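You operate a simulated robot arm through the tools that you are given. There is no shell and no other tool.

You run a simulated robot arm. Do the job below in one go: nothing can be reset, and whatever is moved stays where it is left.

## Task
Tighten the frame, zero the counter, set firm tension and wind 6 metres.
Fine: one press of the key.

Only the result counts: the job must be done as asked and must still hold three seconds after the hand-in. Knocking over, shifting, dropping, spilling or breaking anything else fails it.

## Robot
A 7-joint arm with a two-finger parallel gripper, fixed in place. Base frame: the origin is at the foot of the arm, x ahead of it, y to its left, z up; the work surface is at about z = 0.74. Lengths are in m, angles in degrees, forces in N, time in s.
With the tool pointing down near the work surface it reaches from about 0.32 to 0.74 m from the base axis. Its first joint turns from -115.0 to 115.0 degrees. Payload 3.91 kg.
The TCP is the grasp point between the finger pads, 0.03 m short of the fingertips. In the tool frame z runs along the fingers and y along their closing line. Largest opening 0.11 m; finger width 0.02, thickness 0.01; the body of the gripper, 0.048 by 0.112 m, starts 0.055 m behind the TCP.
Orientation is told as [roll, pitch, yaw] about the base's x, y, z axes, in that order, counted from this pose: with the fingers straight down and closing along the base's y, the tool's x points along the base's -x, its y along +y and its z along -z.

## Interface
- The arm moves only by the tool step_arm. Its argument "rows" is a list of rows, each a list of 3 entries, a list of its own where there are three numbers: the shift along the tool's x, y, z in cm, then the turn, a rotation vector about the tool's x, y, z in degrees, then the closure in counts, from 0 (fully open) to 255 (shut). In form: [[[dx, dy, dz], [rx, ry, rz], claw], ...]. A call has 1 to 20 rows; each row is the pose to reach, as a shift and turn from the pose commanded when the call began, along the tool's axes at that moment. A row lasts 0.2 s, in which the tool goes at most 0.05 m and 8.6 degrees; a call with a longer step from one row to the next is refused whole, and so is a gripper value outside its range. Where a pose cannot be reached the arm comes as near as it can. A force on the tool above 40 N (or 10 N above the force at the start of the call, whichever is more), or a blocked arm, ends the call early, and 0.2 s more pass. Each finger travels about 0.108 m/s and halts on what it meets, pressing with about 39 N; the grip force reading is that of the motor and also rises with nothing between the fingers. The clock runs only during rows and for 0.2 s after the last one: add rows that repeat a pose to give the fingers time. It gives the time, the measured TCP pose, the force on the tool (base axes), the opening and the grip force at its end, in the units of the frame above (readings bear some noise), with the torque about the TCP (base axes, N m) and any sound that the robot's microphone picked up, and new pictures: "show" is both (left out), scene, wrist or none.
- Cameras (640 x 400 px; columns grow to the right, rows downward): "scene" is fixed at [0.4014, 0.4894, 1.4925]; the picture's right is [-0.80, -0.60, 0.00], its down [-0.42, 0.57, -0.71] and it looks along [0.42, -0.57, -0.71] (base axes); focal length 214 px, centre (320, 200). "wrist" rides on the gripper at [0.072, 0.017, -0.103] in the tool frame; the picture's right is [-0.23, 0.97, 0.00], its down [-0.76, -0.18, -0.62] and it looks along [-0.61, -0.14, 0.78] (tool axes); focal length 222 px, centre (320, 200). There is no depth. A picture from a camera that has moved, and an enlarged one, comes with that camera's place and axes in the base frame and with its lens. The place of the scene camera against the robot may be out by one fixed shift of up to 0.018 m in any direction.
- move_column(by): slides the trunk up (or, below 0, down) by that many m; the arm rides with it, the base frame stays. It gives what a move gives, with no picture.
- close_up(camera, box): a new picture of the part [left, top, right, bottom] of that camera's present view, enlarged. The clock stands still meanwhile.
- sign_off(): hands the job in; it is judged then, once.

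Nothing tells you positions but the pictures and the camera data. Unless the task says otherwise, let go and move clear before handing in.

The tools are called after "Call:" as name(argument=value, ...) on one line, values as JSON. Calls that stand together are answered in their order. step_arm: Moves the arm, as the interface text tells. Its arguments: {"type":"object","properties":{"rows":{"type":"array"},"show":{"type":"string","enum":["both","scene","wrist","none"]}},"required":["rows"]} The other tools are called the same way: move_column (by) slides the trunk up or down; close_up (camera, box) takes an enlarged picture of a part of a camera's view; sign_off () hands the job in.

At the start:

```text
t: 0.0
ee_pos: [0.3602, 0.3022, 1.3735]
tool_rot: [0.0, 0.1, 0.0]
wrist_force: [-0.6, -0.1, 0.3]
wrist_torque: [-0.03, 0.0, 0.0]
gripper_width: 0.1099
gripper_force: 0.0
trunk travel left (down, up): [-0.7, 0.29]
```

scene: 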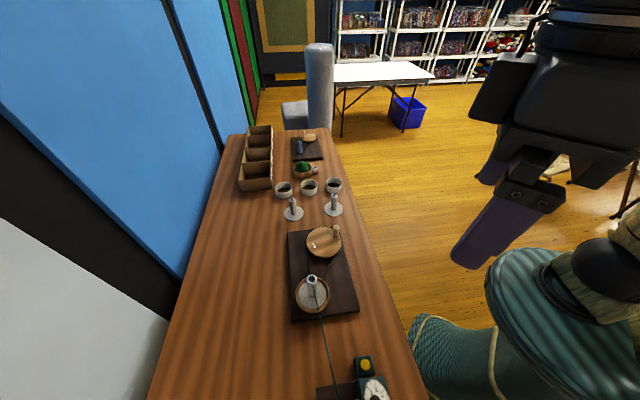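
wrist: 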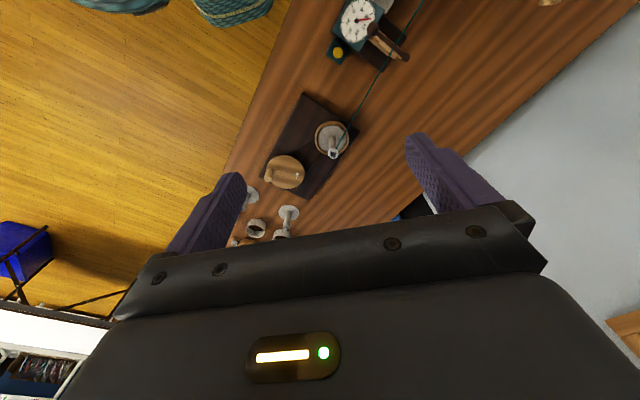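

I see a bench with a winding device: a crank disc and a spool on a dark board, a dial and yellow button near the camera, plus cups and pegs further away. I'll take close-ups before moving.

Call:
close_up(camera="scene", box=[270, 210, 400, 330])

Call:
close_up(camera="scene", box=[230, 110, 360, 220])

Call:
close_up(camera="scene", box=[290, 330, 420, 400])

Call:
close_up(camera="wrist", box=[220, 0, 440, 130])

Call:
close_up(camera="wrist", box=[220, 80, 420, 250])

```text
3.33 times, centred on (335, 270) of scene
camera zoom: at [0.4014, 0.4894, 1.4925], right [-0.8, -0.6, 0.0], down [-0.42, 0.57, -0.71], along [0.42, -0.57, -0.71], focal length 715 px, centre (270, -33)
```

zoom: 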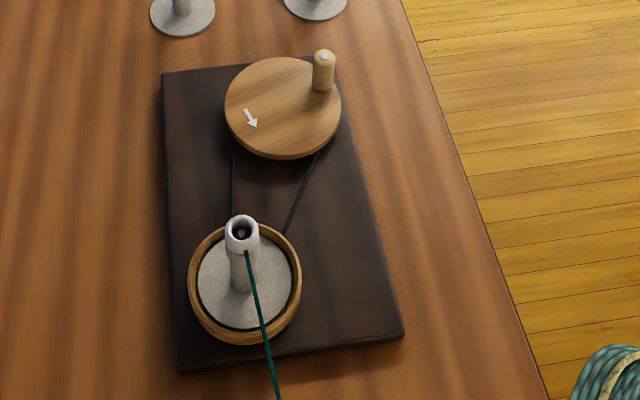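

```text
3.64 times, centred on (295, 165) of scene
camera zoom: at [0.4014, 0.4894, 1.4925], right [-0.8, -0.6, 0.0], down [-0.42, 0.57, -0.71], along [0.42, -0.57, -0.71], focal length 780 px, centre (411, 327)
```

zoom: 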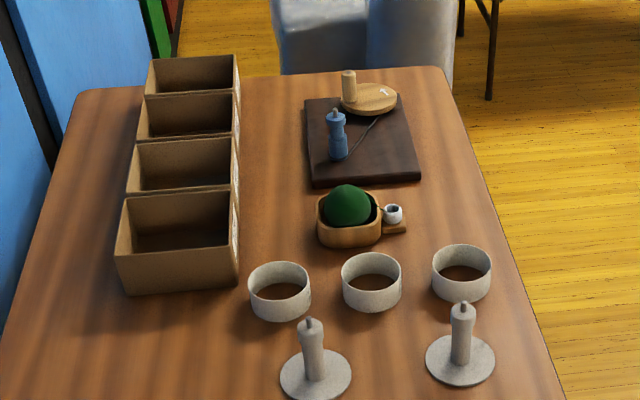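

```text
4.92 times, centred on (355, 365) of scene
camera zoom: at [0.4014, 0.4894, 1.4925], right [-0.8, -0.6, 0.0], down [-0.42, 0.57, -0.71], along [0.42, -0.57, -0.71], focal length 1056 px, centre (148, -612)
```

zoom: 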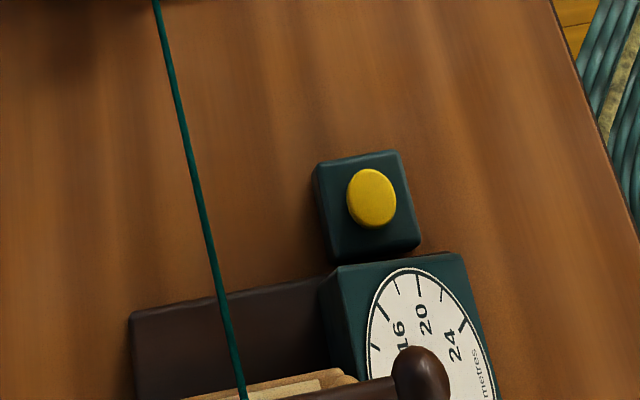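

```text
2.91 times, centred on (330, 65) of wrist
camera zoom: at [0.2881, 0.32, 1.4768], right [0.23, 0.97, 0.0], down [0.76, -0.18, 0.62], along [0.61, -0.14, -0.78], focal length 646 px, centre (291, 593)
```

zoom: 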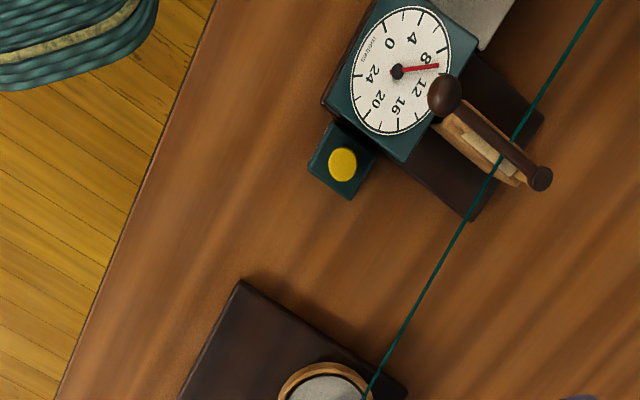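

```text
2.35 times, centred on (320, 165) of wrist
camera zoom: at [0.2881, 0.32, 1.4768], right [0.23, 0.97, 0.0], down [0.76, -0.18, 0.62], along [0.61, -0.14, -0.78], focal length 523 px, centre (320, 282)
```

zoom: 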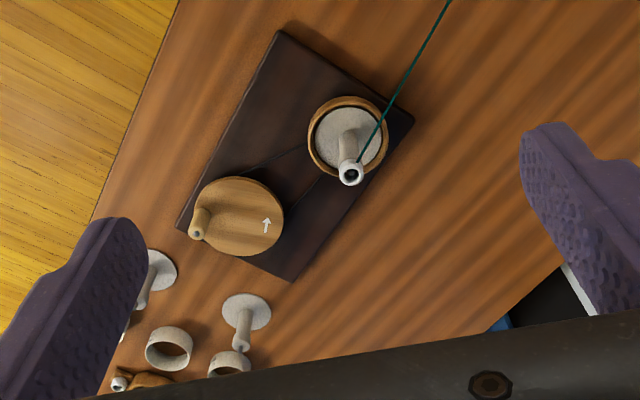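

The counter dial reads about 8 with its yellow key at roughly (0.36, 0.34). The winder is near (0.58, 0.15). The swift ("frame") must be further toward +y, so I'll move that way to look.

Call:
step_arm(rows=[[[2, 4, 0], [0, 0, 0], 0], [[4, 8, 0], [0, 0, 0], 0], [[6, 12, 0], [0, 0, 0], 0], [[8, 16, 0], [0, 0, 0], 0], [[10, 20, 0], [0, 0, 0], 0], [[12, 24, 0], [0, 0, 0], 0]])

```text
t: 1.4
ee_pos: [0.2487, 0.4924, 1.3698]
tool_rot: [-0.1, 0.0, 0.0]
wrist_force: [0.3, -0.3, 1.3]
wrist_torque: [-0.01, 0.01, 0.03]
gripper_width: 0.1098
gripper_force: 0.1
out of reach, approached as far as the arm can: row 5, 6
trunk travel left (down, up): [-0.7, 0.29]
camera wrist: at [0.176, 0.5082, 1.4711], right [0.23, 0.97, 0.0], down [0.76, -0.18, 0.62], along [0.61, -0.14, -0.78], focal length 222 px, centre (320, 200)
```

scene: 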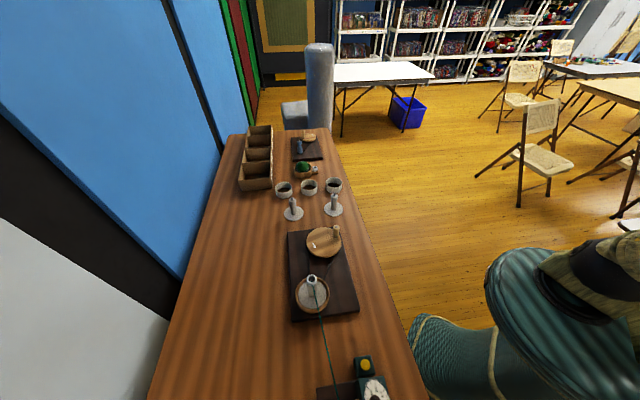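
wrist: 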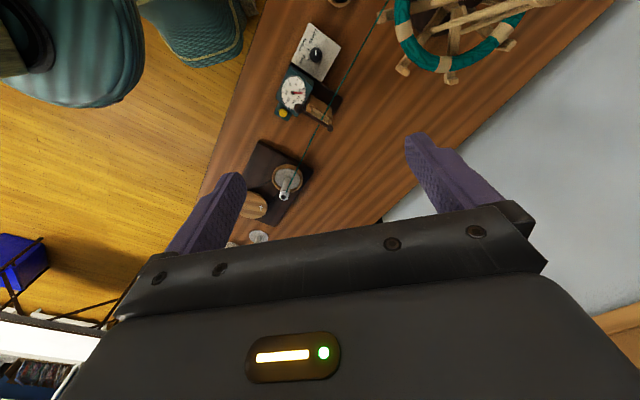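

The swift with the teal skein sits further along +y, and there is a card with a dark knob near the counter. Next I'll enlarge those parts.

Call:
close_up(camera="wrist", box=[360, 0, 600, 110])

Call:
close_up(camera="wrist", box=[260, 0, 380, 140])

Call:
close_up(camera="wrist", box=[285, 15, 350, 90])

```text
2.67 times, centred on (480, 55) of wrist
camera zoom: at [0.176, 0.5082, 1.4711], right [0.23, 0.97, 0.0], down [0.76, -0.18, 0.62], along [0.61, -0.14, -0.78], focal length 592 px, centre (-107, 587)
```

zoom: 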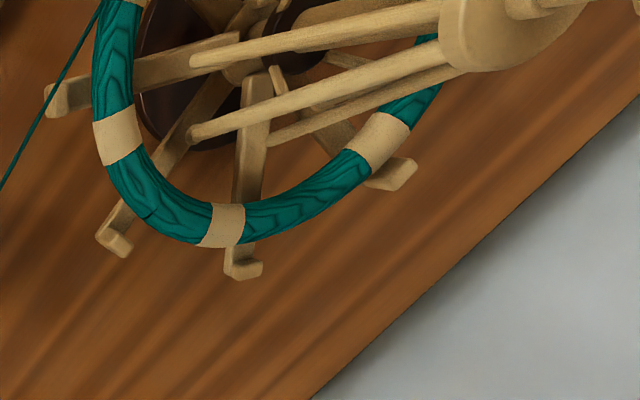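

```text
2.86 times, centred on (320, 70) of wrist
camera zoom: at [0.176, 0.5082, 1.4711], right [0.23, 0.97, 0.0], down [0.76, -0.18, 0.62], along [0.61, -0.14, -0.78], focal length 635 px, centre (320, 571)
```

zoom: 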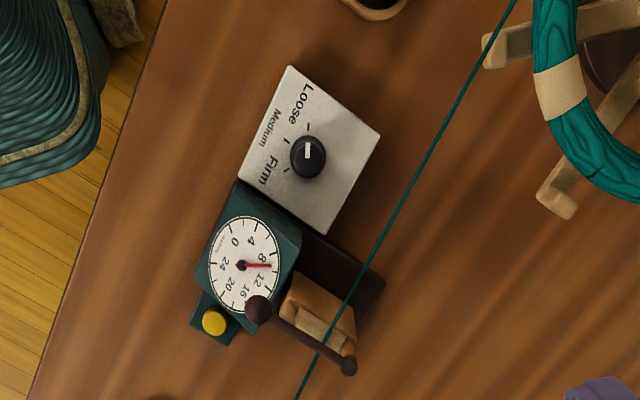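

```text
5.33 times, centred on (318, 52) of wrist
camera zoom: at [0.176, 0.5082, 1.4711], right [0.23, 0.97, 0.0], down [0.76, -0.18, 0.62], along [0.61, -0.14, -0.78], focal length 1185 px, centre (333, 987)
```

zoom: 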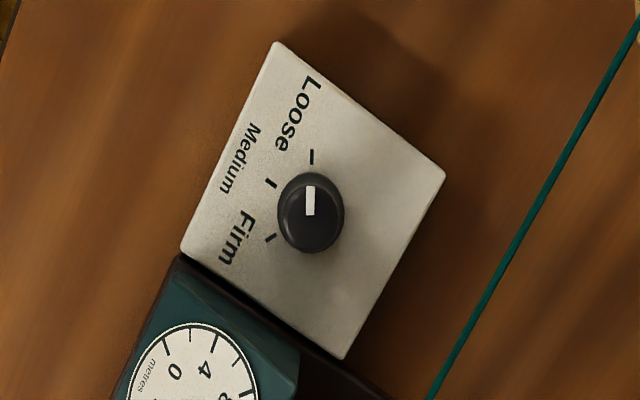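

The tension knob is at Loose and needs to go counter-clockwise to Firm. I'll turn the wrist camera toward +y to inspect the swift.

Call:
step_arm(rows=[[[0.4, -2, 0], [0, 0, -8], 0], [[0.8, -4, 0], [0, 0, -16], 0], [[1.2, -6, 0], [0, 0, -24], 0], [[1.6, -8, 0], [0, 0, -32], 0], [[2, -10, 0], [0, 0, -40], 0], [[2.4, -12, 0], [0, 0, -48], 0], [[2.8, -14, 0], [0, 0, -56], 0], [[3.2, -16, 0], [0, 0, -64], 0], [[3.6, -18, 0], [0, 0, -72], 0], [[4, -20, 0], [0, 0, -80], 0], [[4, -22, 0], [0, 0, -88], 0]])

```text
t: 3.8
ee_pos: [0.2091, 0.2678, 1.3728]
tool_rot: [0.0, 0.1, 88.2]
wrist_force: [0.2, 0.1, -0.4]
wrist_torque: [-0.01, 0.05, -0.02]
gripper_width: 0.1099
gripper_force: 0.1
trunk travel left (down, up): [-0.7, 0.29]
camera wrist: at [0.19, 0.1968, 1.4739], right [-0.97, 0.26, 0.0], down [0.2, 0.76, 0.62], along [0.16, 0.6, -0.78], focal length 222 px, centre (320, 200)
```

scene: 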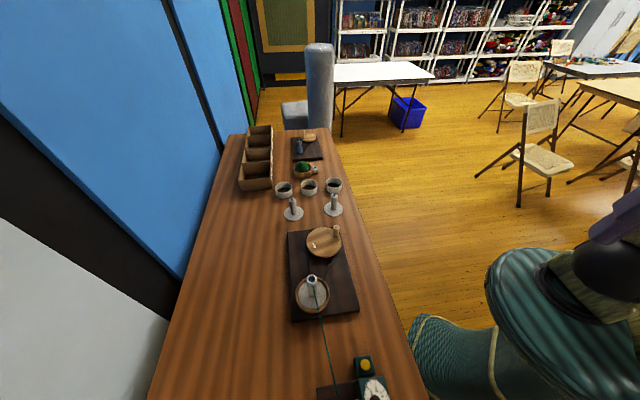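
wrist: 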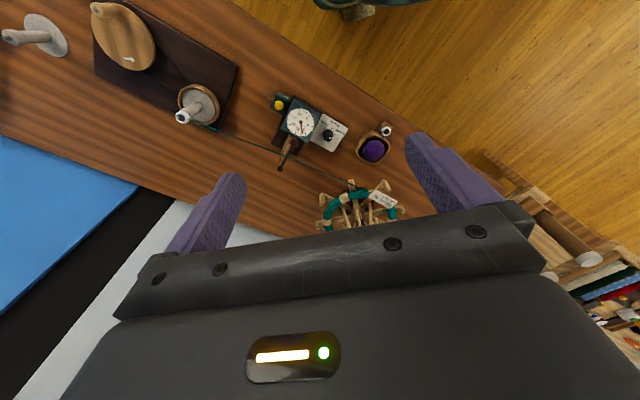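

The swift is partly in view beyond the gripper. I'll enlarge it and the counter area.

Call:
close_up(camera="wrist", box=[300, 110, 430, 240])

Call:
close_up(camera="wrist", box=[255, 80, 365, 180])

```text
3.08 times, centred on (365, 175) of wrist
camera zoom: at [0.19, 0.1968, 1.4739], right [-0.97, 0.26, 0.0], down [0.2, 0.76, 0.62], along [0.16, 0.6, -0.78], focal length 684 px, centre (182, 277)
```

zoom: 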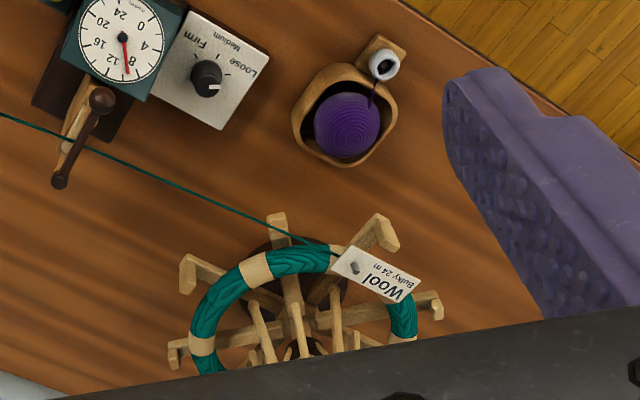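

```text
4.00 times, centred on (310, 130) of wrist
camera zoom: at [0.19, 0.1968, 1.4739], right [-0.97, 0.26, 0.0], down [0.2, 0.76, 0.62], along [0.16, 0.6, -0.78], focal length 888 px, centre (360, 480)
```

zoom: 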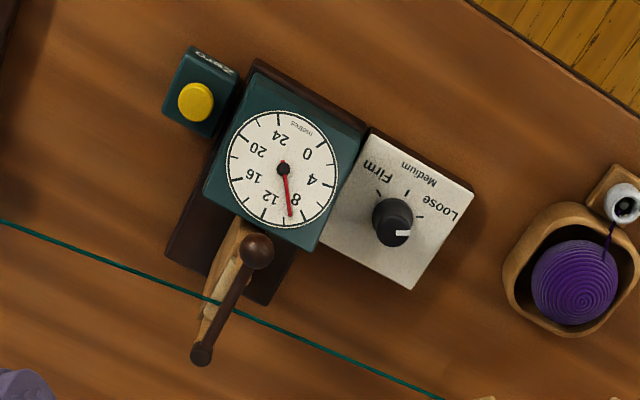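

I still need the swift from the side. I'll tilt the tool toward +y and lower it somewhat.

Call:
step_arm(rows=[[[0, 0, 2], [0, -8, 0], 0], [[0, 0, 4], [0, -16, 0], 0], [[0, 0, 6], [0, -24, 0], 0], [[0, 0, 8], [0, -32, 0], 0], [[0, 0, 10], [0, -40, 0], 0], [[0, 0, 12], [0, -48, 0], 0]])

```text
t: 5.2
ee_pos: [0.225, 0.2825, 1.2346]
tool_rot: [0.2, -45.2, 87.9]
wrist_force: [0.1, -0.1, -0.6]
wrist_torque: [0.0, 0.02, 0.0]
gripper_width: 0.1098
gripper_force: 0.1
out of reach, approached as far as the arm can: row 4, 5, 6
trunk travel left (down, up): [-0.7, 0.29]
camera wrist: at [0.2037, 0.1594, 1.2555], right [-0.97, 0.19, 0.16], down [0.18, 0.09, 0.98], along [0.18, 0.98, -0.12], focal length 222 px, centre (320, 200)
```

scene: 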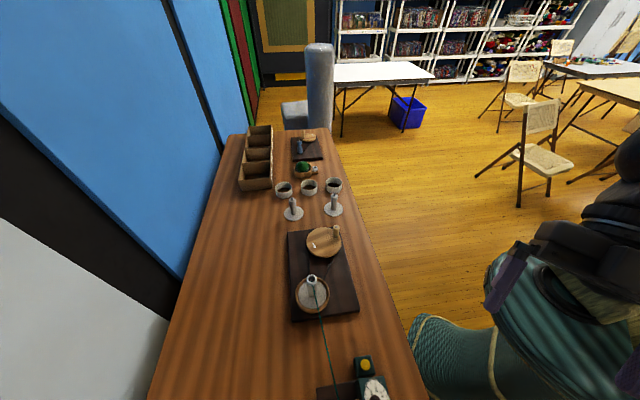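
wrist: 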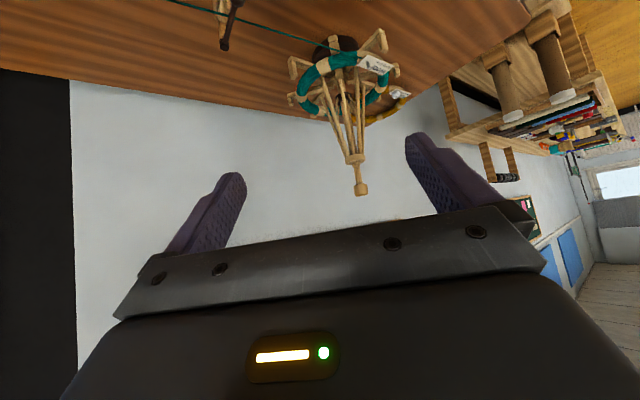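

Call:
close_up(camera="wrist", box=[270, 10, 430, 210])

Call:
close_up(camera="wrist", box=[280, 15, 420, 105])

```text
2.00 times, centred on (350, 110) of wrist
camera zoom: at [0.2037, 0.1594, 1.2555], right [-0.97, 0.19, 0.16], down [0.18, 0.09, 0.98], along [0.18, 0.98, -0.12], focal length 444 px, centre (260, 380)
```

zoom: 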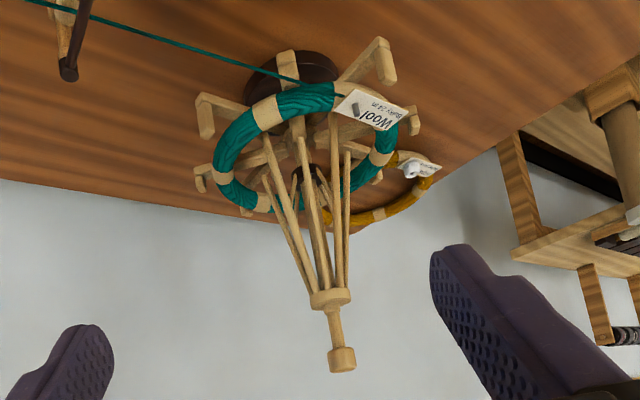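

```text
4.44 times, centred on (350, 60) of wrist
camera zoom: at [0.2037, 0.1594, 1.2555], right [-0.97, 0.19, 0.16], down [0.18, 0.09, 0.98], along [0.18, 0.98, -0.12], focal length 987 px, centre (187, 822)
```

zoom: 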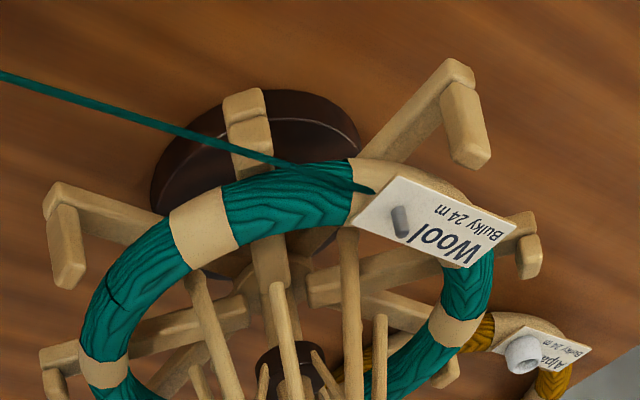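

The swift is an umbrella type: a post at about (0.2, 0.82), a sliding collar up near z≈1.07, struts inside the skein, and arms with pegs below. I'll move closer for a better look.

Call:
step_arm(rows=[[[-2, 0, 3], [0, 0, 0], 0], [[-4, 0, 6], [0, 0, 0], 0], [[-6, 0, 9], [0, 0, 0], 0], [[-8, 0, 12], [0, 0, 0], 0], [[-9, 0, 15], [0, 0, 0], 0]], show="wrist")

```text
t: 6.4
ee_pos: [0.231, 0.4545, 1.2017]
tool_rot: [0.1, -47.8, 87.9]
wrist_force: [-0.9, 0.1, -0.6]
wrist_torque: [-0.01, 0.0, 0.02]
gripper_width: 0.1099
gripper_force: 0.1
trunk travel left (down, up): [-0.7, 0.29]
camera wrist: at [0.2082, 0.33, 1.2168], right [-0.97, 0.19, 0.17], down [0.18, 0.04, 0.98], along [0.18, 0.98, -0.07], focal length 222 px, centre (320, 200)
```

wrist: 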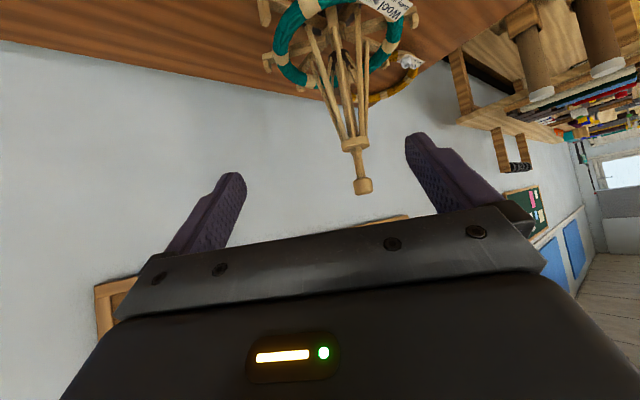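

Call:
close_up(camera="wrist", box=[250, 0, 440, 200])

Call:
close_up(camera="wrist", box=[310, 100, 410, 200])

```text
2.00 times, centred on (345, 100) of wrist
camera zoom: at [0.2082, 0.33, 1.2168], right [-0.97, 0.19, 0.17], down [0.18, 0.04, 0.98], along [0.18, 0.98, -0.07], focal length 444 px, centre (270, 400)
```

zoom: 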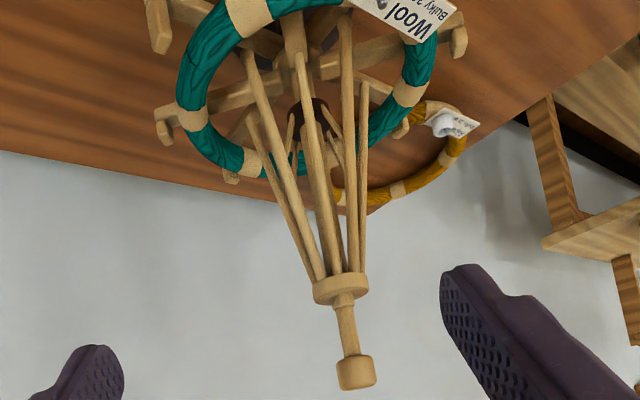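

```text
4.00 times, centred on (360, 150) of wrist
camera zoom: at [0.2082, 0.33, 1.2168], right [-0.97, 0.19, 0.17], down [0.18, 0.04, 0.98], along [0.18, 0.98, -0.07], focal length 888 px, centre (160, 400)
```

zoom: 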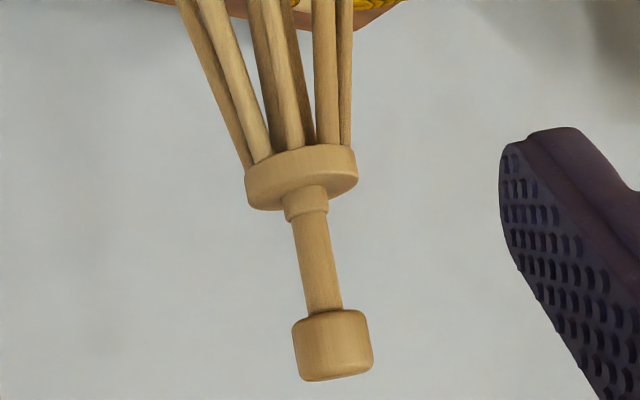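

The collar slides on the post, and pushing it down should spread the struts and tighten the skein. I'll bring the hand to horizontal, pointing along +y at the height of the bare post.

Call:
step_arm(rows=[[[-0.6, 0, 2.7], [0, -7, 0], 0], [[-1.3, 0, 5.4], [0, -14, 0], 0], [[-2, 0, 8.1], [0, -21, 0], 0], [[-2.6, 0, 10.8], [0, -28, 0], 0], [[-3.3, 0, 13.5], [0, -35, 0], 0], [[-3.9, 0, 16.2], [0, -42, 0], 0]], show="wrist")

```text
t: 7.8
ee_pos: [0.2349, 0.6012, 1.1252]
tool_rot: [-164.9, -89.8, -107.3]
wrist_force: [0.4, 0.6, 0.5]
wrist_torque: [0.0, 0.01, 0.0]
gripper_width: 0.11
gripper_force: 0.0
trunk travel left (down, up): [-0.7, 0.29]
camera wrist: at [0.2143, 0.4977, 1.0512], right [-0.97, 0.03, 0.23], down [0.16, -0.63, 0.76], along [0.17, 0.78, 0.61], focal length 222 px, centre (320, 200)
```

wrist: 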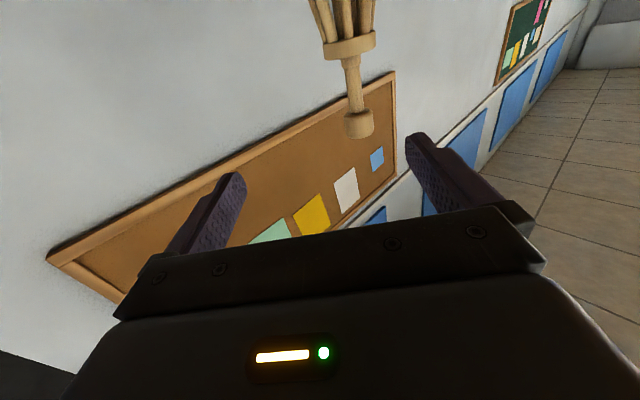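

Hand is level now; I take the post at about (0.198, 0.805) with bare section z≈1.10–1.15. Next I shift over and approach partway.

Call:
step_arm(rows=[[[0, 1.5, 2.5], [0, 0, 0], 0], [[0, 3, 5], [0, 0, 0], 0], [[0, 4, 7.5], [0, 0, 0], 0], [[0, 4, 10], [0, 0, 0], 0]], show="wrist")

```text
t: 8.8
ee_pos: [0.1983, 0.703, 1.1246]
tool_rot: [-9.7, -89.9, 98.1]
wrist_force: [-0.9, 0.0, 0.8]
wrist_torque: [0.01, -0.01, -0.03]
gripper_width: 0.1102
gripper_force: 0.0
trunk travel left (down, up): [-0.7, 0.29]
camera wrist: at [0.1776, 0.6001, 1.0517], right [-0.97, 0.03, 0.23], down [0.16, -0.63, 0.76], along [0.16, 0.78, 0.61], focal length 222 px, centre (320, 200)
```

wrist: 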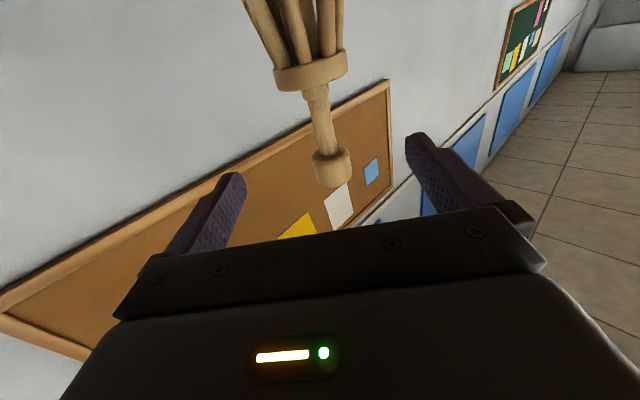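

Estimates agree: post at (0.197, 0.804). I advance so the fingers straddle it, then close most of the way.

Call:
step_arm(rows=[[[0.2, 0.1, 3], [0, 0, 0], 0], [[0.3, 0.1, 6], [0, 0, 0], 0], [[0.3, 0.1, 8], [0, 0, 0], 0], [[0.3, 0.1, 10], [0, 0, 0], 0], [[0.3, 0.1, 10], [0, 0, 0], 100], [[0.3, 0.1, 10], [0, 0, 0], 160], [[0.3, 0.1, 10], [0, 0, 0], 170], [[0.3, 0.1, 10], [0, 0, 0], 170]], show="wrist")

```text
t: 10.6
ee_pos: [0.1993, 0.8023, 1.1203]
tool_rot: [52.0, -89.9, 36.2]
wrist_force: [-0.5, 0.0, -0.4]
wrist_torque: [-0.01, 0.01, 0.01]
gripper_width: 0.0365
gripper_force: 0.1
trunk travel left (down, up): [-0.7, 0.29]
camera wrist: at [0.179, 0.7001, 1.0473], right [-0.97, 0.03, 0.23], down [0.16, -0.63, 0.76], along [0.17, 0.78, 0.61], focal length 222 px, centre (320, 200)
```

wrist: 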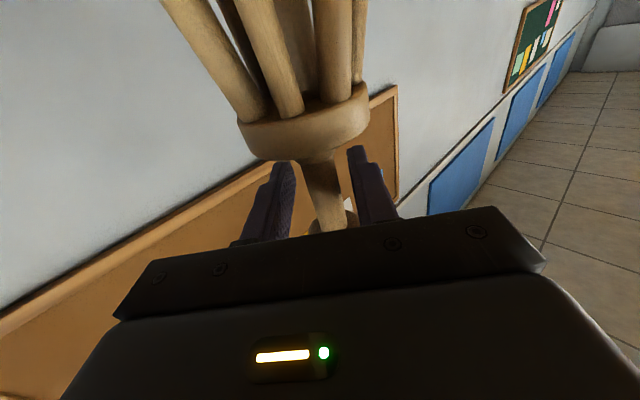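

The fingers straddle the post above the collar. Now I push gently down along the post, watching the force.

Call:
step_arm(rows=[[[0.5, 0, 0], [0, 0, 0], 170], [[1, 0, 0], [0, 0, 0], 170], [[1.5, 0, 0], [0, 0, 0], 170], [[2, 0, 0], [0, 0, 0], 170], [[2.5, 0, 0], [0, 0, 0], 170], [[3, 0, 0], [0, 0, 0], 170]], show="wrist")

```text
t: 12.0
ee_pos: [0.2002, 0.8015, 1.0982]
tool_rot: [-178.9, -89.2, -92.8]
wrist_force: [1.1, 10.1, 23.4]
wrist_torque: [-0.25, 0.34, -0.05]
gripper_width: 0.0367
gripper_force: 0.0
trunk travel left (down, up): [-0.7, 0.29]
camera wrist: at [0.1797, 0.7, 1.0237], right [-0.97, 0.03, 0.23], down [0.16, -0.64, 0.75], along [0.17, 0.77, 0.62], focal length 222 px, centre (320, 200)
```

wrist: 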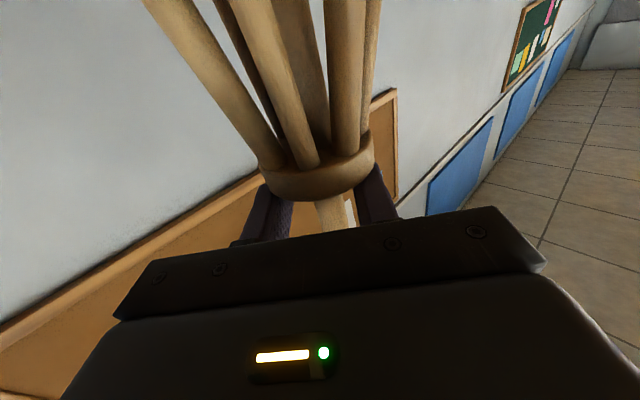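

Contact with the collar at about 23 N. I continue pushing in small steps.

Call:
step_arm(rows=[[[0.3, 0, 0], [0, 0, 0], 170], [[0.6, 0, 0], [0, 0, 0], 170], [[0.9, 0, 0], [0, 0, 0], 170], [[1.2, 0, 0], [0, 0, 0], 170], [[1.5, 0, 0], [0, 0, 0], 170]], show="wrist")

```text
t: 12.5
ee_pos: [0.1989, 0.8028, 1.0985]
tool_rot: [-179.6, -88.7, -92.2]
wrist_force: [-1.2, 1.4, 6.6]
wrist_torque: [-0.13, 0.12, -0.02]
gripper_width: 0.0371
gripper_force: 0.3
trunk travel left (down, up): [-0.7, 0.29]
stopped in row 2: the force on the tool passed its limit at 41 N (the readings are from after the stop); the commanded pose is now the measured one
camera wrist: at [0.1797, 0.7021, 1.023], right [-0.97, 0.03, 0.23], down [0.16, -0.65, 0.75], along [0.17, 0.76, 0.62], focal length 222 px, centre (320, 200)
```

wrist: 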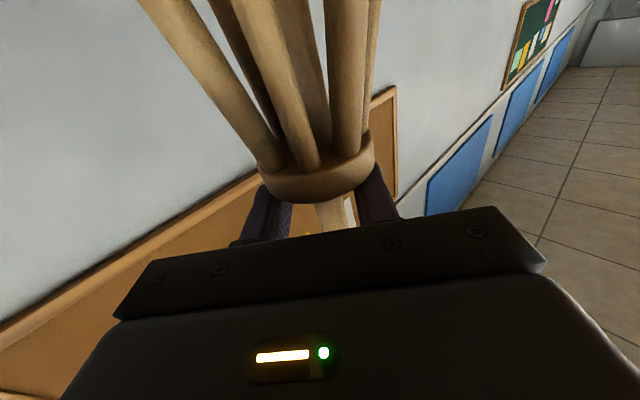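

The collar doesn't go down at 40 N, so this isn't the motion. I'll back off and look at the lower part of the swift before trying anything else.

Call:
step_arm(rows=[[[-1, 0, 0], [0, 0, 0], 170], [[-2.0, 0, 0], [0, 0, 0], 100], [[-2.0, 0, 0], [0, 0, 0], 0], [[-2.0, 0, 0], [0, 0, 0], 0], [[-2, 0, -4], [0, 0, 0], 0], [[-2, 0, -8], [0, 0, 0], 0], [[-2, 0, -12], [0, 0, 0], 0], [[-2, 0, -16], [0, 0, 0], 0], [[-2, 0, -18], [0, 7, 0], 0], [[-2, 0, -20], [0, 14, 0], 0], [[-2, 0, -22], [0, 21, 0], 0], [[-2, 0, -22], [0, 28, 0], 0], [[-2, 0, -22], [0, 35, 0], 0], [[-2, 0, -22], [0, 42, 0], 0], [[-2, 0, -22], [0, 49, 0], 0]], show="wrist")

Call:
close_up(camera="wrist", box=[230, 0, 430, 200])

```text
t: 15.7
ee_pos: [0.1884, 0.585, 1.1109]
tool_rot: [0.8, -46.0, 88.2]
wrist_force: [-1.8, -0.6, 0.7]
wrist_torque: [0.0, 0.0, -0.03]
gripper_width: 0.1102
gripper_force: 0.1
out of reach, approached as far as the arm can: row 15
trunk travel left (down, up): [-0.7, 0.29]
camera wrist: at [0.1697, 0.4599, 1.1309], right [-0.97, 0.18, 0.17], down [0.19, 0.08, 0.98], along [0.16, 0.98, -0.11], focal length 222 px, centre (320, 200)
```

wrist: 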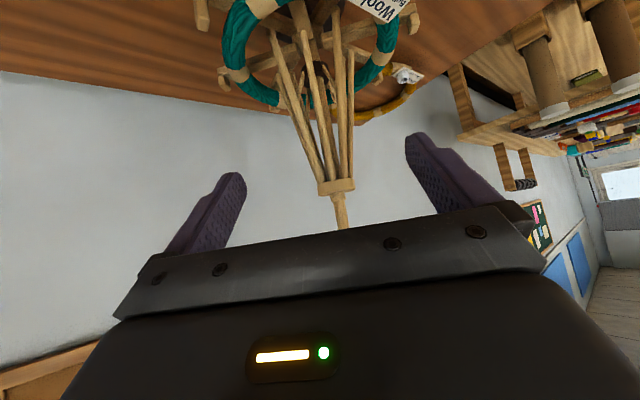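

```text
2.00 times, centred on (330, 100) of wrist
camera zoom: at [0.1697, 0.4599, 1.1309], right [-0.97, 0.18, 0.17], down [0.19, 0.08, 0.98], along [0.16, 0.98, -0.11], focal length 444 px, centre (300, 400)
```

zoom: 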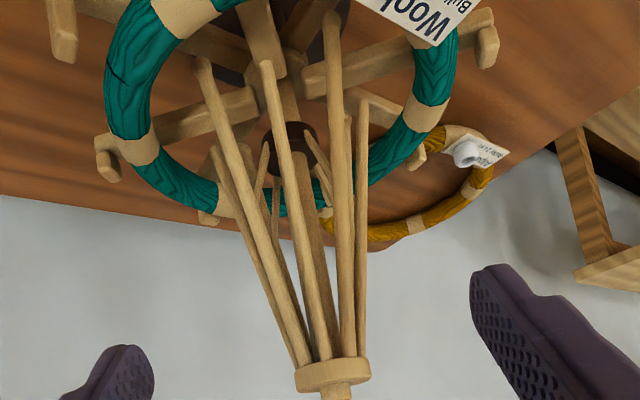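

Now I see a dark runner on the post with short stretchers to the ribs, at about z 0.88: like an umbrella, it likely has to go up to spread the ribs. Closer pictures of it next.

Call:
close_up(camera="wrist", box=[265, 20, 365, 130])

Call:
close_up(camera="wrist", box=[285, 50, 345, 110])

```text
3.64 times, centred on (315, 75) of wrist
camera zoom: at [0.1697, 0.4599, 1.1309], right [-0.97, 0.18, 0.17], down [0.19, 0.08, 0.98], along [0.16, 0.98, -0.11], focal length 808 px, centre (338, 654)
```

zoom: 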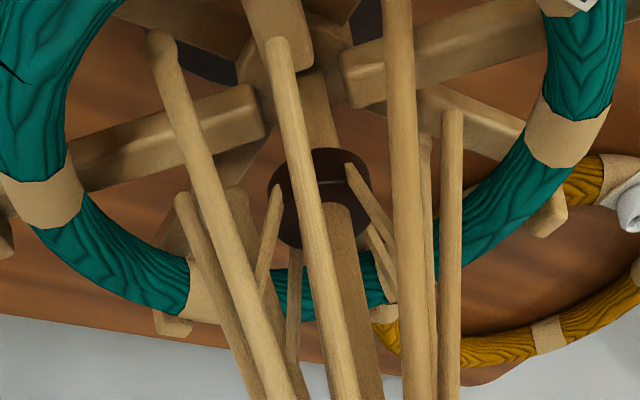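

```text
6.67 times, centred on (315, 80) of wrist
camera zoom: at [0.1697, 0.4599, 1.1309], right [-0.97, 0.18, 0.17], down [0.19, 0.08, 0.98], along [0.16, 0.98, -0.11], focal length 1481 px, centre (353, 1000)
```

zoom: 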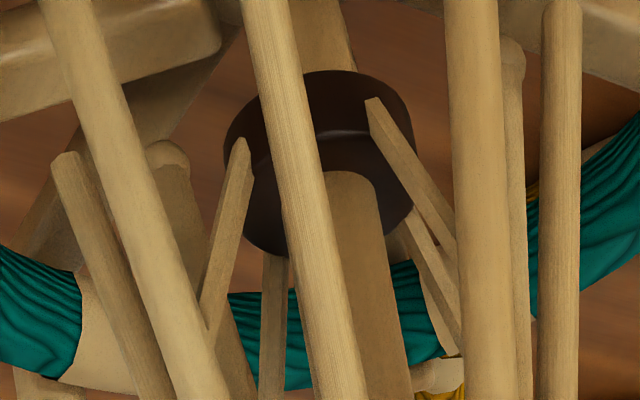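

I want a level, closer view of the runner, so I lower the hand about 12 cm while keeping clear of the skein and yarn.

Call:
step_arm(rows=[[[2, 0, 2.4], [0, 0, 0], 0], [[4, 0, 4.8], [0, 0, 0], 0], [[6, 0, 7.2], [0, 0, 0], 0], [[7.6, 0, 9.4], [0, 0, 0], 0]], show="wrist")

Call:
close_up(camera="wrist", box=[240, 20, 420, 160])

Call:
close_up(camera="wrist", box=[290, 60, 370, 140])

```text
t: 16.7
ee_pos: [0.188, 0.5982, 0.9917]
tool_rot: [0.9, -45.9, 88.3]
wrist_force: [1.0, 0.1, -0.1]
wrist_torque: [-0.02, 0.0, 0.01]
gripper_width: 0.1099
gripper_force: 0.1
trunk travel left (down, up): [-0.7, 0.29]
camera wrist: at [0.1696, 0.4737, 1.0118], right [-0.97, 0.18, 0.17], down [0.19, 0.08, 0.98], along [0.16, 0.98, -0.11], focal length 222 px, centre (320, 200)
```

wrist: 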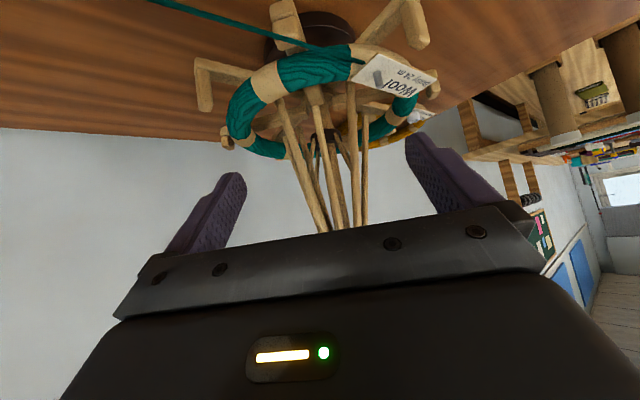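

```text
2.86 times, centred on (330, 90) of wrist
camera zoom: at [0.1696, 0.4737, 1.0118], right [-0.97, 0.18, 0.17], down [0.19, 0.08, 0.98], along [0.16, 0.98, -0.11], focal length 635 px, centre (291, 514)
```

zoom: 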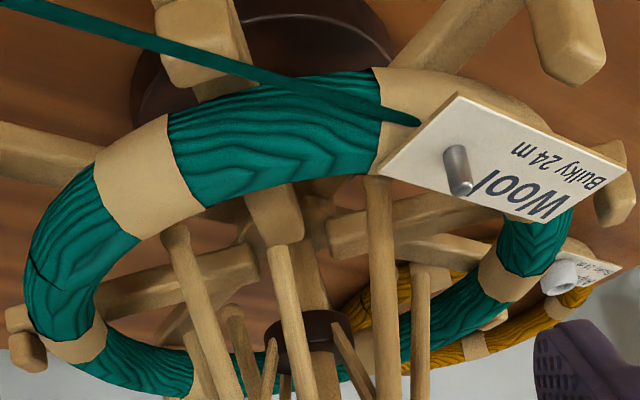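

```text
5.00 times, centred on (330, 100) of wrist
camera zoom: at [0.1696, 0.4737, 1.0118], right [-0.97, 0.18, 0.17], down [0.19, 0.08, 0.98], along [0.16, 0.98, -0.11], focal length 1111 px, centre (270, 700)
```

zoom: 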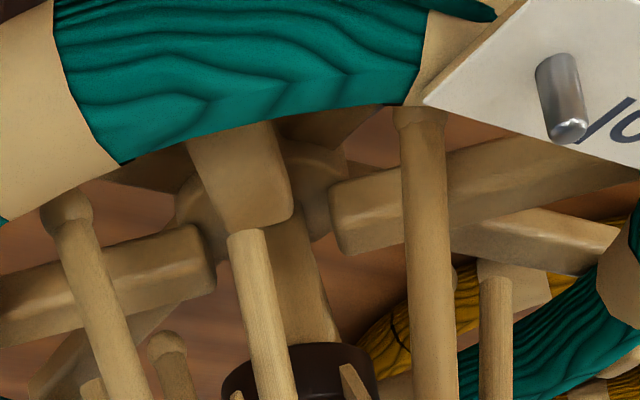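

Call:
step_arm(rows=[[[2.5, 0, 0.4], [0, 0, 0], 0], [[5, 0, 0.8], [0, 0, 0], 0], [[7.5, 0, 1.2], [0, 0, 0], 0], [[10.3, 0, 1.6], [0, 0, 0], 0]], show="wrist")

Call:
close_up(camera="wrist", box=[240, 60, 420, 220])

Call:
close_up(camera="wrist", box=[295, 90, 375, 190])

```text
t: 17.7
ee_pos: [0.1865, 0.5386, 0.9071]
tool_rot: [0.9, -45.9, 88.3]
wrist_force: [0.2, -0.9, 0.1]
wrist_torque: [0.0, 0.03, 0.03]
gripper_width: 0.1101
gripper_force: 0.0
trunk travel left (down, up): [-0.7, 0.29]
camera wrist: at [0.167, 0.4144, 0.926], right [-0.97, 0.18, 0.17], down [0.19, 0.08, 0.98], along [0.16, 0.98, -0.11], focal length 222 px, centre (320, 200)
```

wrist: 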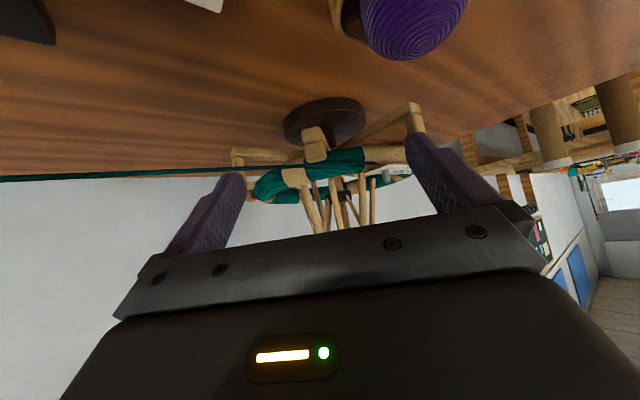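

```text
2.50 times, centred on (330, 140) of wrist
camera zoom: at [0.167, 0.4144, 0.926], right [-0.97, 0.18, 0.17], down [0.19, 0.08, 0.98], along [0.16, 0.98, -0.11], focal length 555 px, centre (295, 350)
```

zoom: 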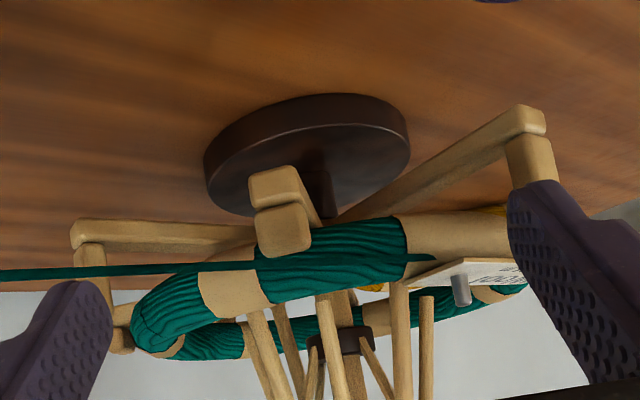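

```text
4.00 times, centred on (335, 140) of wrist
camera zoom: at [0.167, 0.4144, 0.926], right [-0.97, 0.18, 0.17], down [0.19, 0.08, 0.98], along [0.16, 0.98, -0.11], focal length 888 px, centre (260, 440)
```

zoom: 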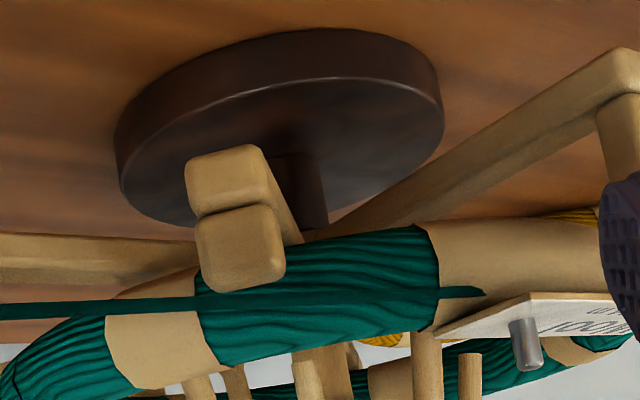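

The frame is a base with pegged arms, the skein lying loose inside the pegs, ribs hung from the top collar, and a dark ring. There is about 5 cm of bare post above the collar, so it may need to go up. I'll return to the collar level and test that carefully.

Call:
step_arm(rows=[[[-3.3, -0.2, -0.8], [0, 0, 0], 0], [[-6.6, -0.4, -1.6], [0, -8, 0], 0], [[-9.9, -0.6, -2.4], [0, -16, 0], 0], [[-13.2, -0.8, -3.2], [0, -24, 0], 0], [[-16.4, -1, -4], [0, -32, 0], 0], [[-19.4, -1.1, -4.8], [0, -40, 0], 0], [[-19.4, -1.1, -4.8], [0, -44, 0], 0]], show="wrist")

Call:
close_up(camera="wrist", box=[270, 0, 390, 130])

```text
t: 19.3
ee_pos: [0.204, 0.6373, 1.0707]
tool_rot: [21.1, -87.2, 67.8]
wrist_force: [-0.3, -0.7, 0.4]
wrist_torque: [0.03, 0.03, -0.01]
gripper_width: 0.1098
gripper_force: 0.0
out of reach, approached as far as the arm can: row 7
trunk travel left (down, up): [-0.7, 0.29]
camera wrist: at [0.1832, 0.5316, 1.0026], right [-0.97, 0.03, 0.24], down [0.18, -0.59, 0.79], along [0.17, 0.81, 0.57], focal length 222 px, centre (320, 200)
```

wrist: 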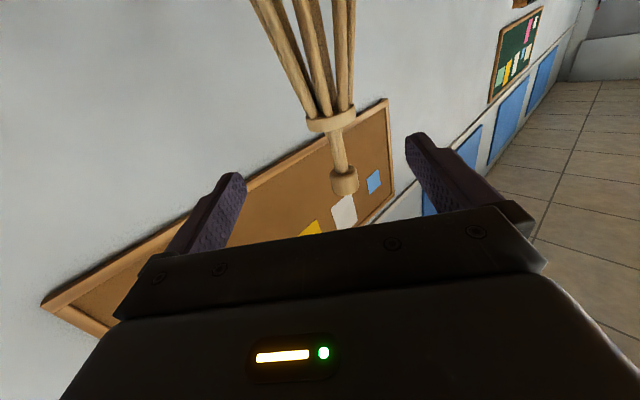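

```text
3.08 times, centred on (330, 65) of wrist
camera zoom: at [0.1832, 0.5316, 1.0026], right [-0.97, 0.03, 0.24], down [0.18, -0.59, 0.79], along [0.17, 0.81, 0.57], focal length 684 px, centre (289, 615)
```

zoom: 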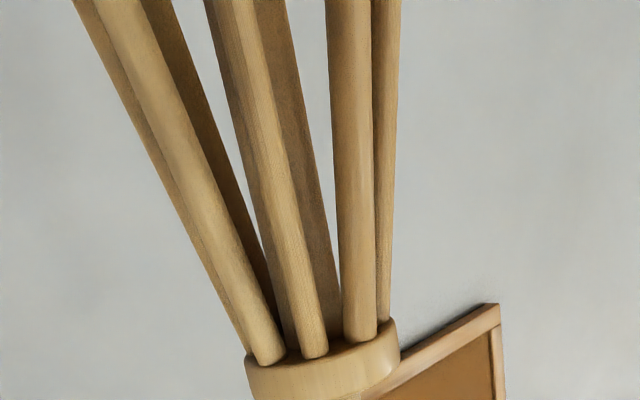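

Call:
step_arm(rows=[[[-0.4, 0.2, 3], [0, 0, 0], 0], [[-0.8, 0.4, 6], [0, 0, 0], 0], [[-1.2, 0.7, 9], [0, 0, 0], 0]], show="none")

```text
t: 20.1
ee_pos: [0.1981, 0.7292, 1.0837]
tool_rot: [80.4, -89.4, 8.5]
wrist_force: [-0.4, 0.3, 0.0]
wrist_torque: [0.02, 0.01, 0.0]
gripper_width: 0.1101
gripper_force: 0.0
trunk travel left (down, up): [-0.7, 0.29]
```

Call:
step_arm(rows=[[[0.2, 0, 3], [0, 0, 0], 0], [[0.3, 0, 6], [0, 0, 0], 0], [[0.3, 0, 7], [0, 0, 0], 50], [[0.3, 0, 7], [0, 0, 0], 85], [[0.3, 0, 7], [0, 0, 0], 85]], show="wrist")

Call:
close_up(camera="wrist", box=[210, 60, 430, 240])

```text
t: 21.3
ee_pos: [0.1997, 0.7973, 1.0781]
tool_rot: [81.0, -89.3, 7.8]
wrist_force: [0.8, 0.4, -0.5]
wrist_torque: [0.01, -0.03, 0.01]
gripper_width: 0.0733
gripper_force: 0.0
trunk travel left (down, up): [-0.7, 0.29]
camera wrist: at [0.1795, 0.6946, 1.0056], right [-0.97, 0.02, 0.24], down [0.17, -0.63, 0.76], along [0.16, 0.78, 0.6], focal length 222 px, centre (320, 200)
```

wrist: 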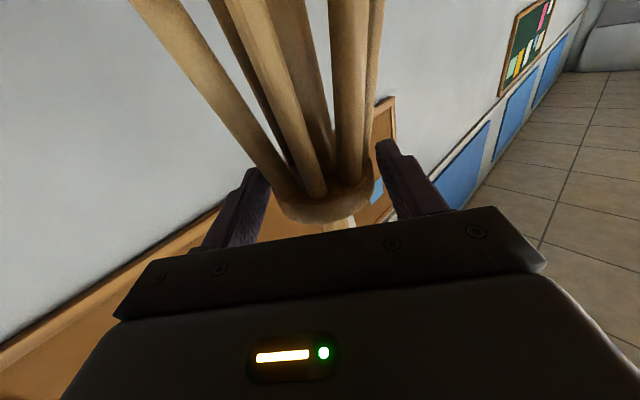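

```text
2.22 times, centred on (320, 150) of wrist
camera zoom: at [0.1795, 0.6946, 1.0056], right [-0.97, 0.02, 0.24], down [0.17, -0.63, 0.76], along [0.16, 0.78, 0.6], focal length 494 px, centre (320, 311)
```

zoom: 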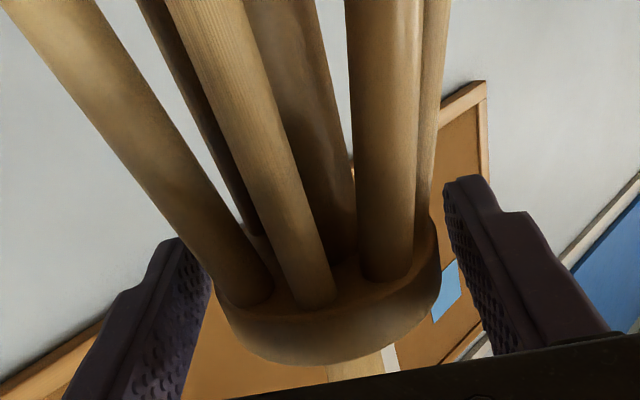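

The collar is centred between the fingers. I close on it and then lift very slightly as a test.

Call:
step_arm(rows=[[[0, 0, 0], [0, 0, 0], 100], [[0, 0, 0], [0, 0, 0], 115], [[0, 0, 0], [0, 0, 0], 140], [[0, 0, 0], [0, 0, 0], 200], [[0, 0, 0], [0, 0, 0], 200]], show="wrist")

```text
t: 22.5
ee_pos: [0.1973, 0.7982, 1.0783]
tool_rot: [80.1, -89.3, 8.8]
wrist_force: [-7.2, -0.1, -0.8]
wrist_torque: [0.08, -0.08, 0.07]
gripper_width: 0.0586
gripper_force: 45.0
trunk travel left (down, up): [-0.7, 0.29]
camera wrist: at [0.1779, 0.6947, 1.0057], right [-0.97, 0.02, 0.24], down [0.17, -0.62, 0.76], along [0.16, 0.78, 0.6], focal length 222 px, centre (320, 200)
```

wrist: 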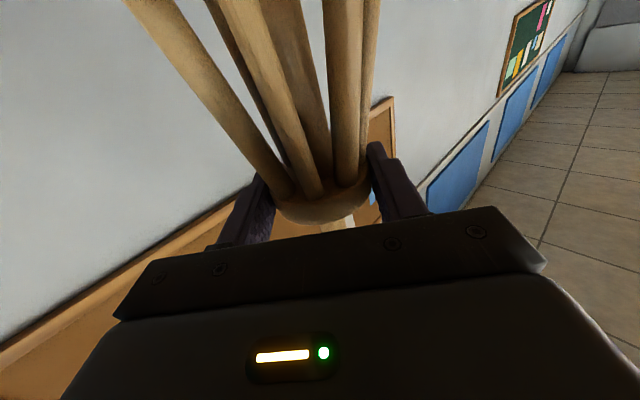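

Call:
step_arm(rows=[[[-0.1, 0, 0], [0, 0, 0], 200], [[-0.2, 0, 0], [0, 0, 0], 200], [[-0.3, 0, 0], [0, 0, 0], 200], [[-0.4, 0, 0], [0, 0, 0], 200], [[-0.5, 0, 0], [0, 0, 0], 200], [[-0.5, 0, 0], [0, 0, 0], 200]], show="wrist")

```text
t: 23.9
ee_pos: [0.1968, 0.7978, 1.0786]
tool_rot: [45.1, -89.2, 43.8]
wrist_force: [-13.5, -15.3, -25.5]
wrist_torque: [-0.27, -0.72, 0.1]
gripper_width: 0.0586
gripper_force: 45.5
trunk travel left (down, up): [-0.7, 0.29]
camera wrist: at [0.1778, 0.6941, 1.0068], right [-0.97, 0.02, 0.24], down [0.17, -0.62, 0.77], along [0.16, 0.79, 0.6], focal length 222 px, centre (320, 200)
```

wrist: 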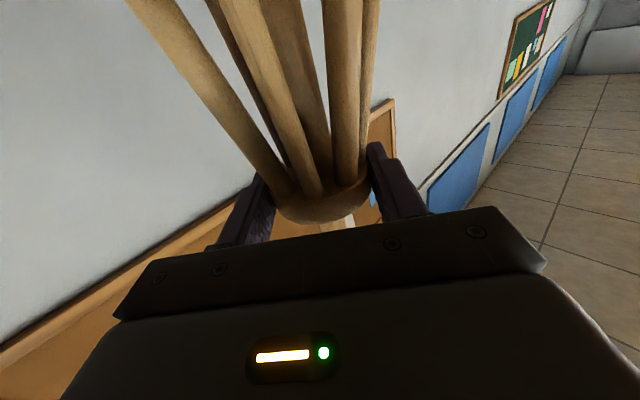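

At 25 N the collar stays fixed and the swift is solidly mounted, so the dark ring must be the sliding runner. I release the collar, back off and look at the runner from above.

Call:
step_arm(rows=[[[0.4, 0, 0], [0, 0, 0], 200], [[0.4, 0, 0], [0, 0, 0], 100], [[0.4, 0, 0], [0, 0, 0], 0], [[0.4, 0, 0], [0, 0, 0], 0], [[0.4, 0, -4], [0, 0, 0], 0], [[0.0, 0, -8], [0, 0, 0], 0], [[-2, 0, -12], [0, 0, 0], 0], [[-4, 0, -16], [0, 8, 0], 0], [[-6, 0, -20], [0, 16, 0], 0], [[-8, 0, -22], [0, 24, 0], 0], [[-8, 0, -22], [0, 32, 0], 0], [[-8, 0, -22], [0, 40, 0], 0], [[-8, 0, -22], [0, 48, 0], 0], [[-8, 0, -22], [0, 56, 0], 0], [[-8, 0, -22], [0, 64, 0], 0], [[-8, 0, -22], [0, 72, 0], 0], [[-8, 0, -22], [0, 80, 0], 0], [[-8, 0, -22], [0, 88, 0], 0]], show="wrist")

Call:
close_up(camera="wrist", box=[230, 60, 430, 260])

```text
t: 27.7
ee_pos: [0.1967, 0.5791, 1.1627]
tool_rot: [0.5, -1.8, 88.7]
wrist_force: [1.6, 0.4, 0.1]
wrist_torque: [0.01, 0.01, 0.01]
gripper_width: 0.1099
gripper_force: 0.0
out of reach, approached as far as the arm can: row 13
trunk travel left (down, up): [-0.7, 0.29]
camera wrist: at [0.1794, 0.5036, 1.2632], right [-0.97, 0.25, 0.02], down [0.2, 0.74, 0.64], along [0.15, 0.63, -0.76], focal length 222 px, centre (320, 200)
```

wrist: 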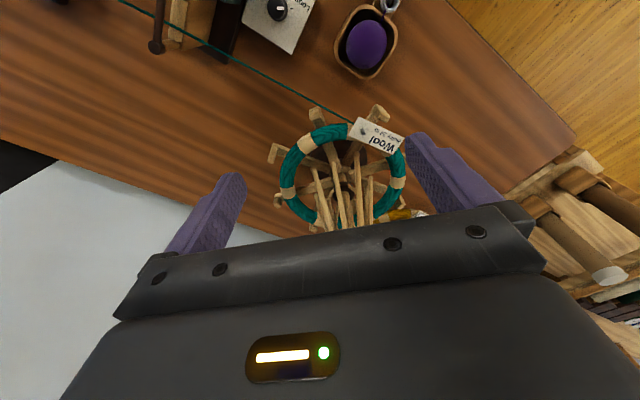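

```text
2.00 times, centred on (330, 160) of wrist
camera zoom: at [0.1794, 0.5036, 1.2632], right [-0.97, 0.25, 0.02], down [0.2, 0.74, 0.64], along [0.15, 0.63, -0.76], focal length 444 px, centre (300, 280)
```

zoom: 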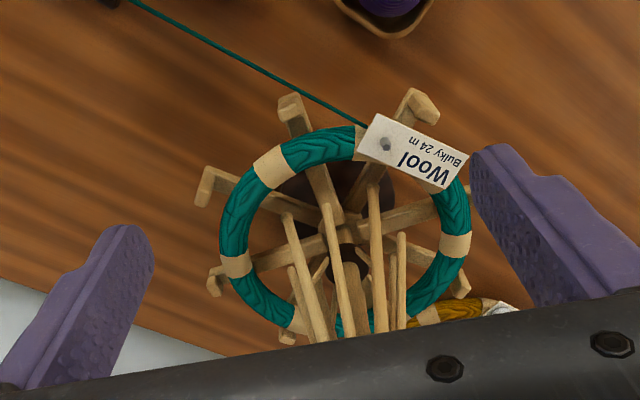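

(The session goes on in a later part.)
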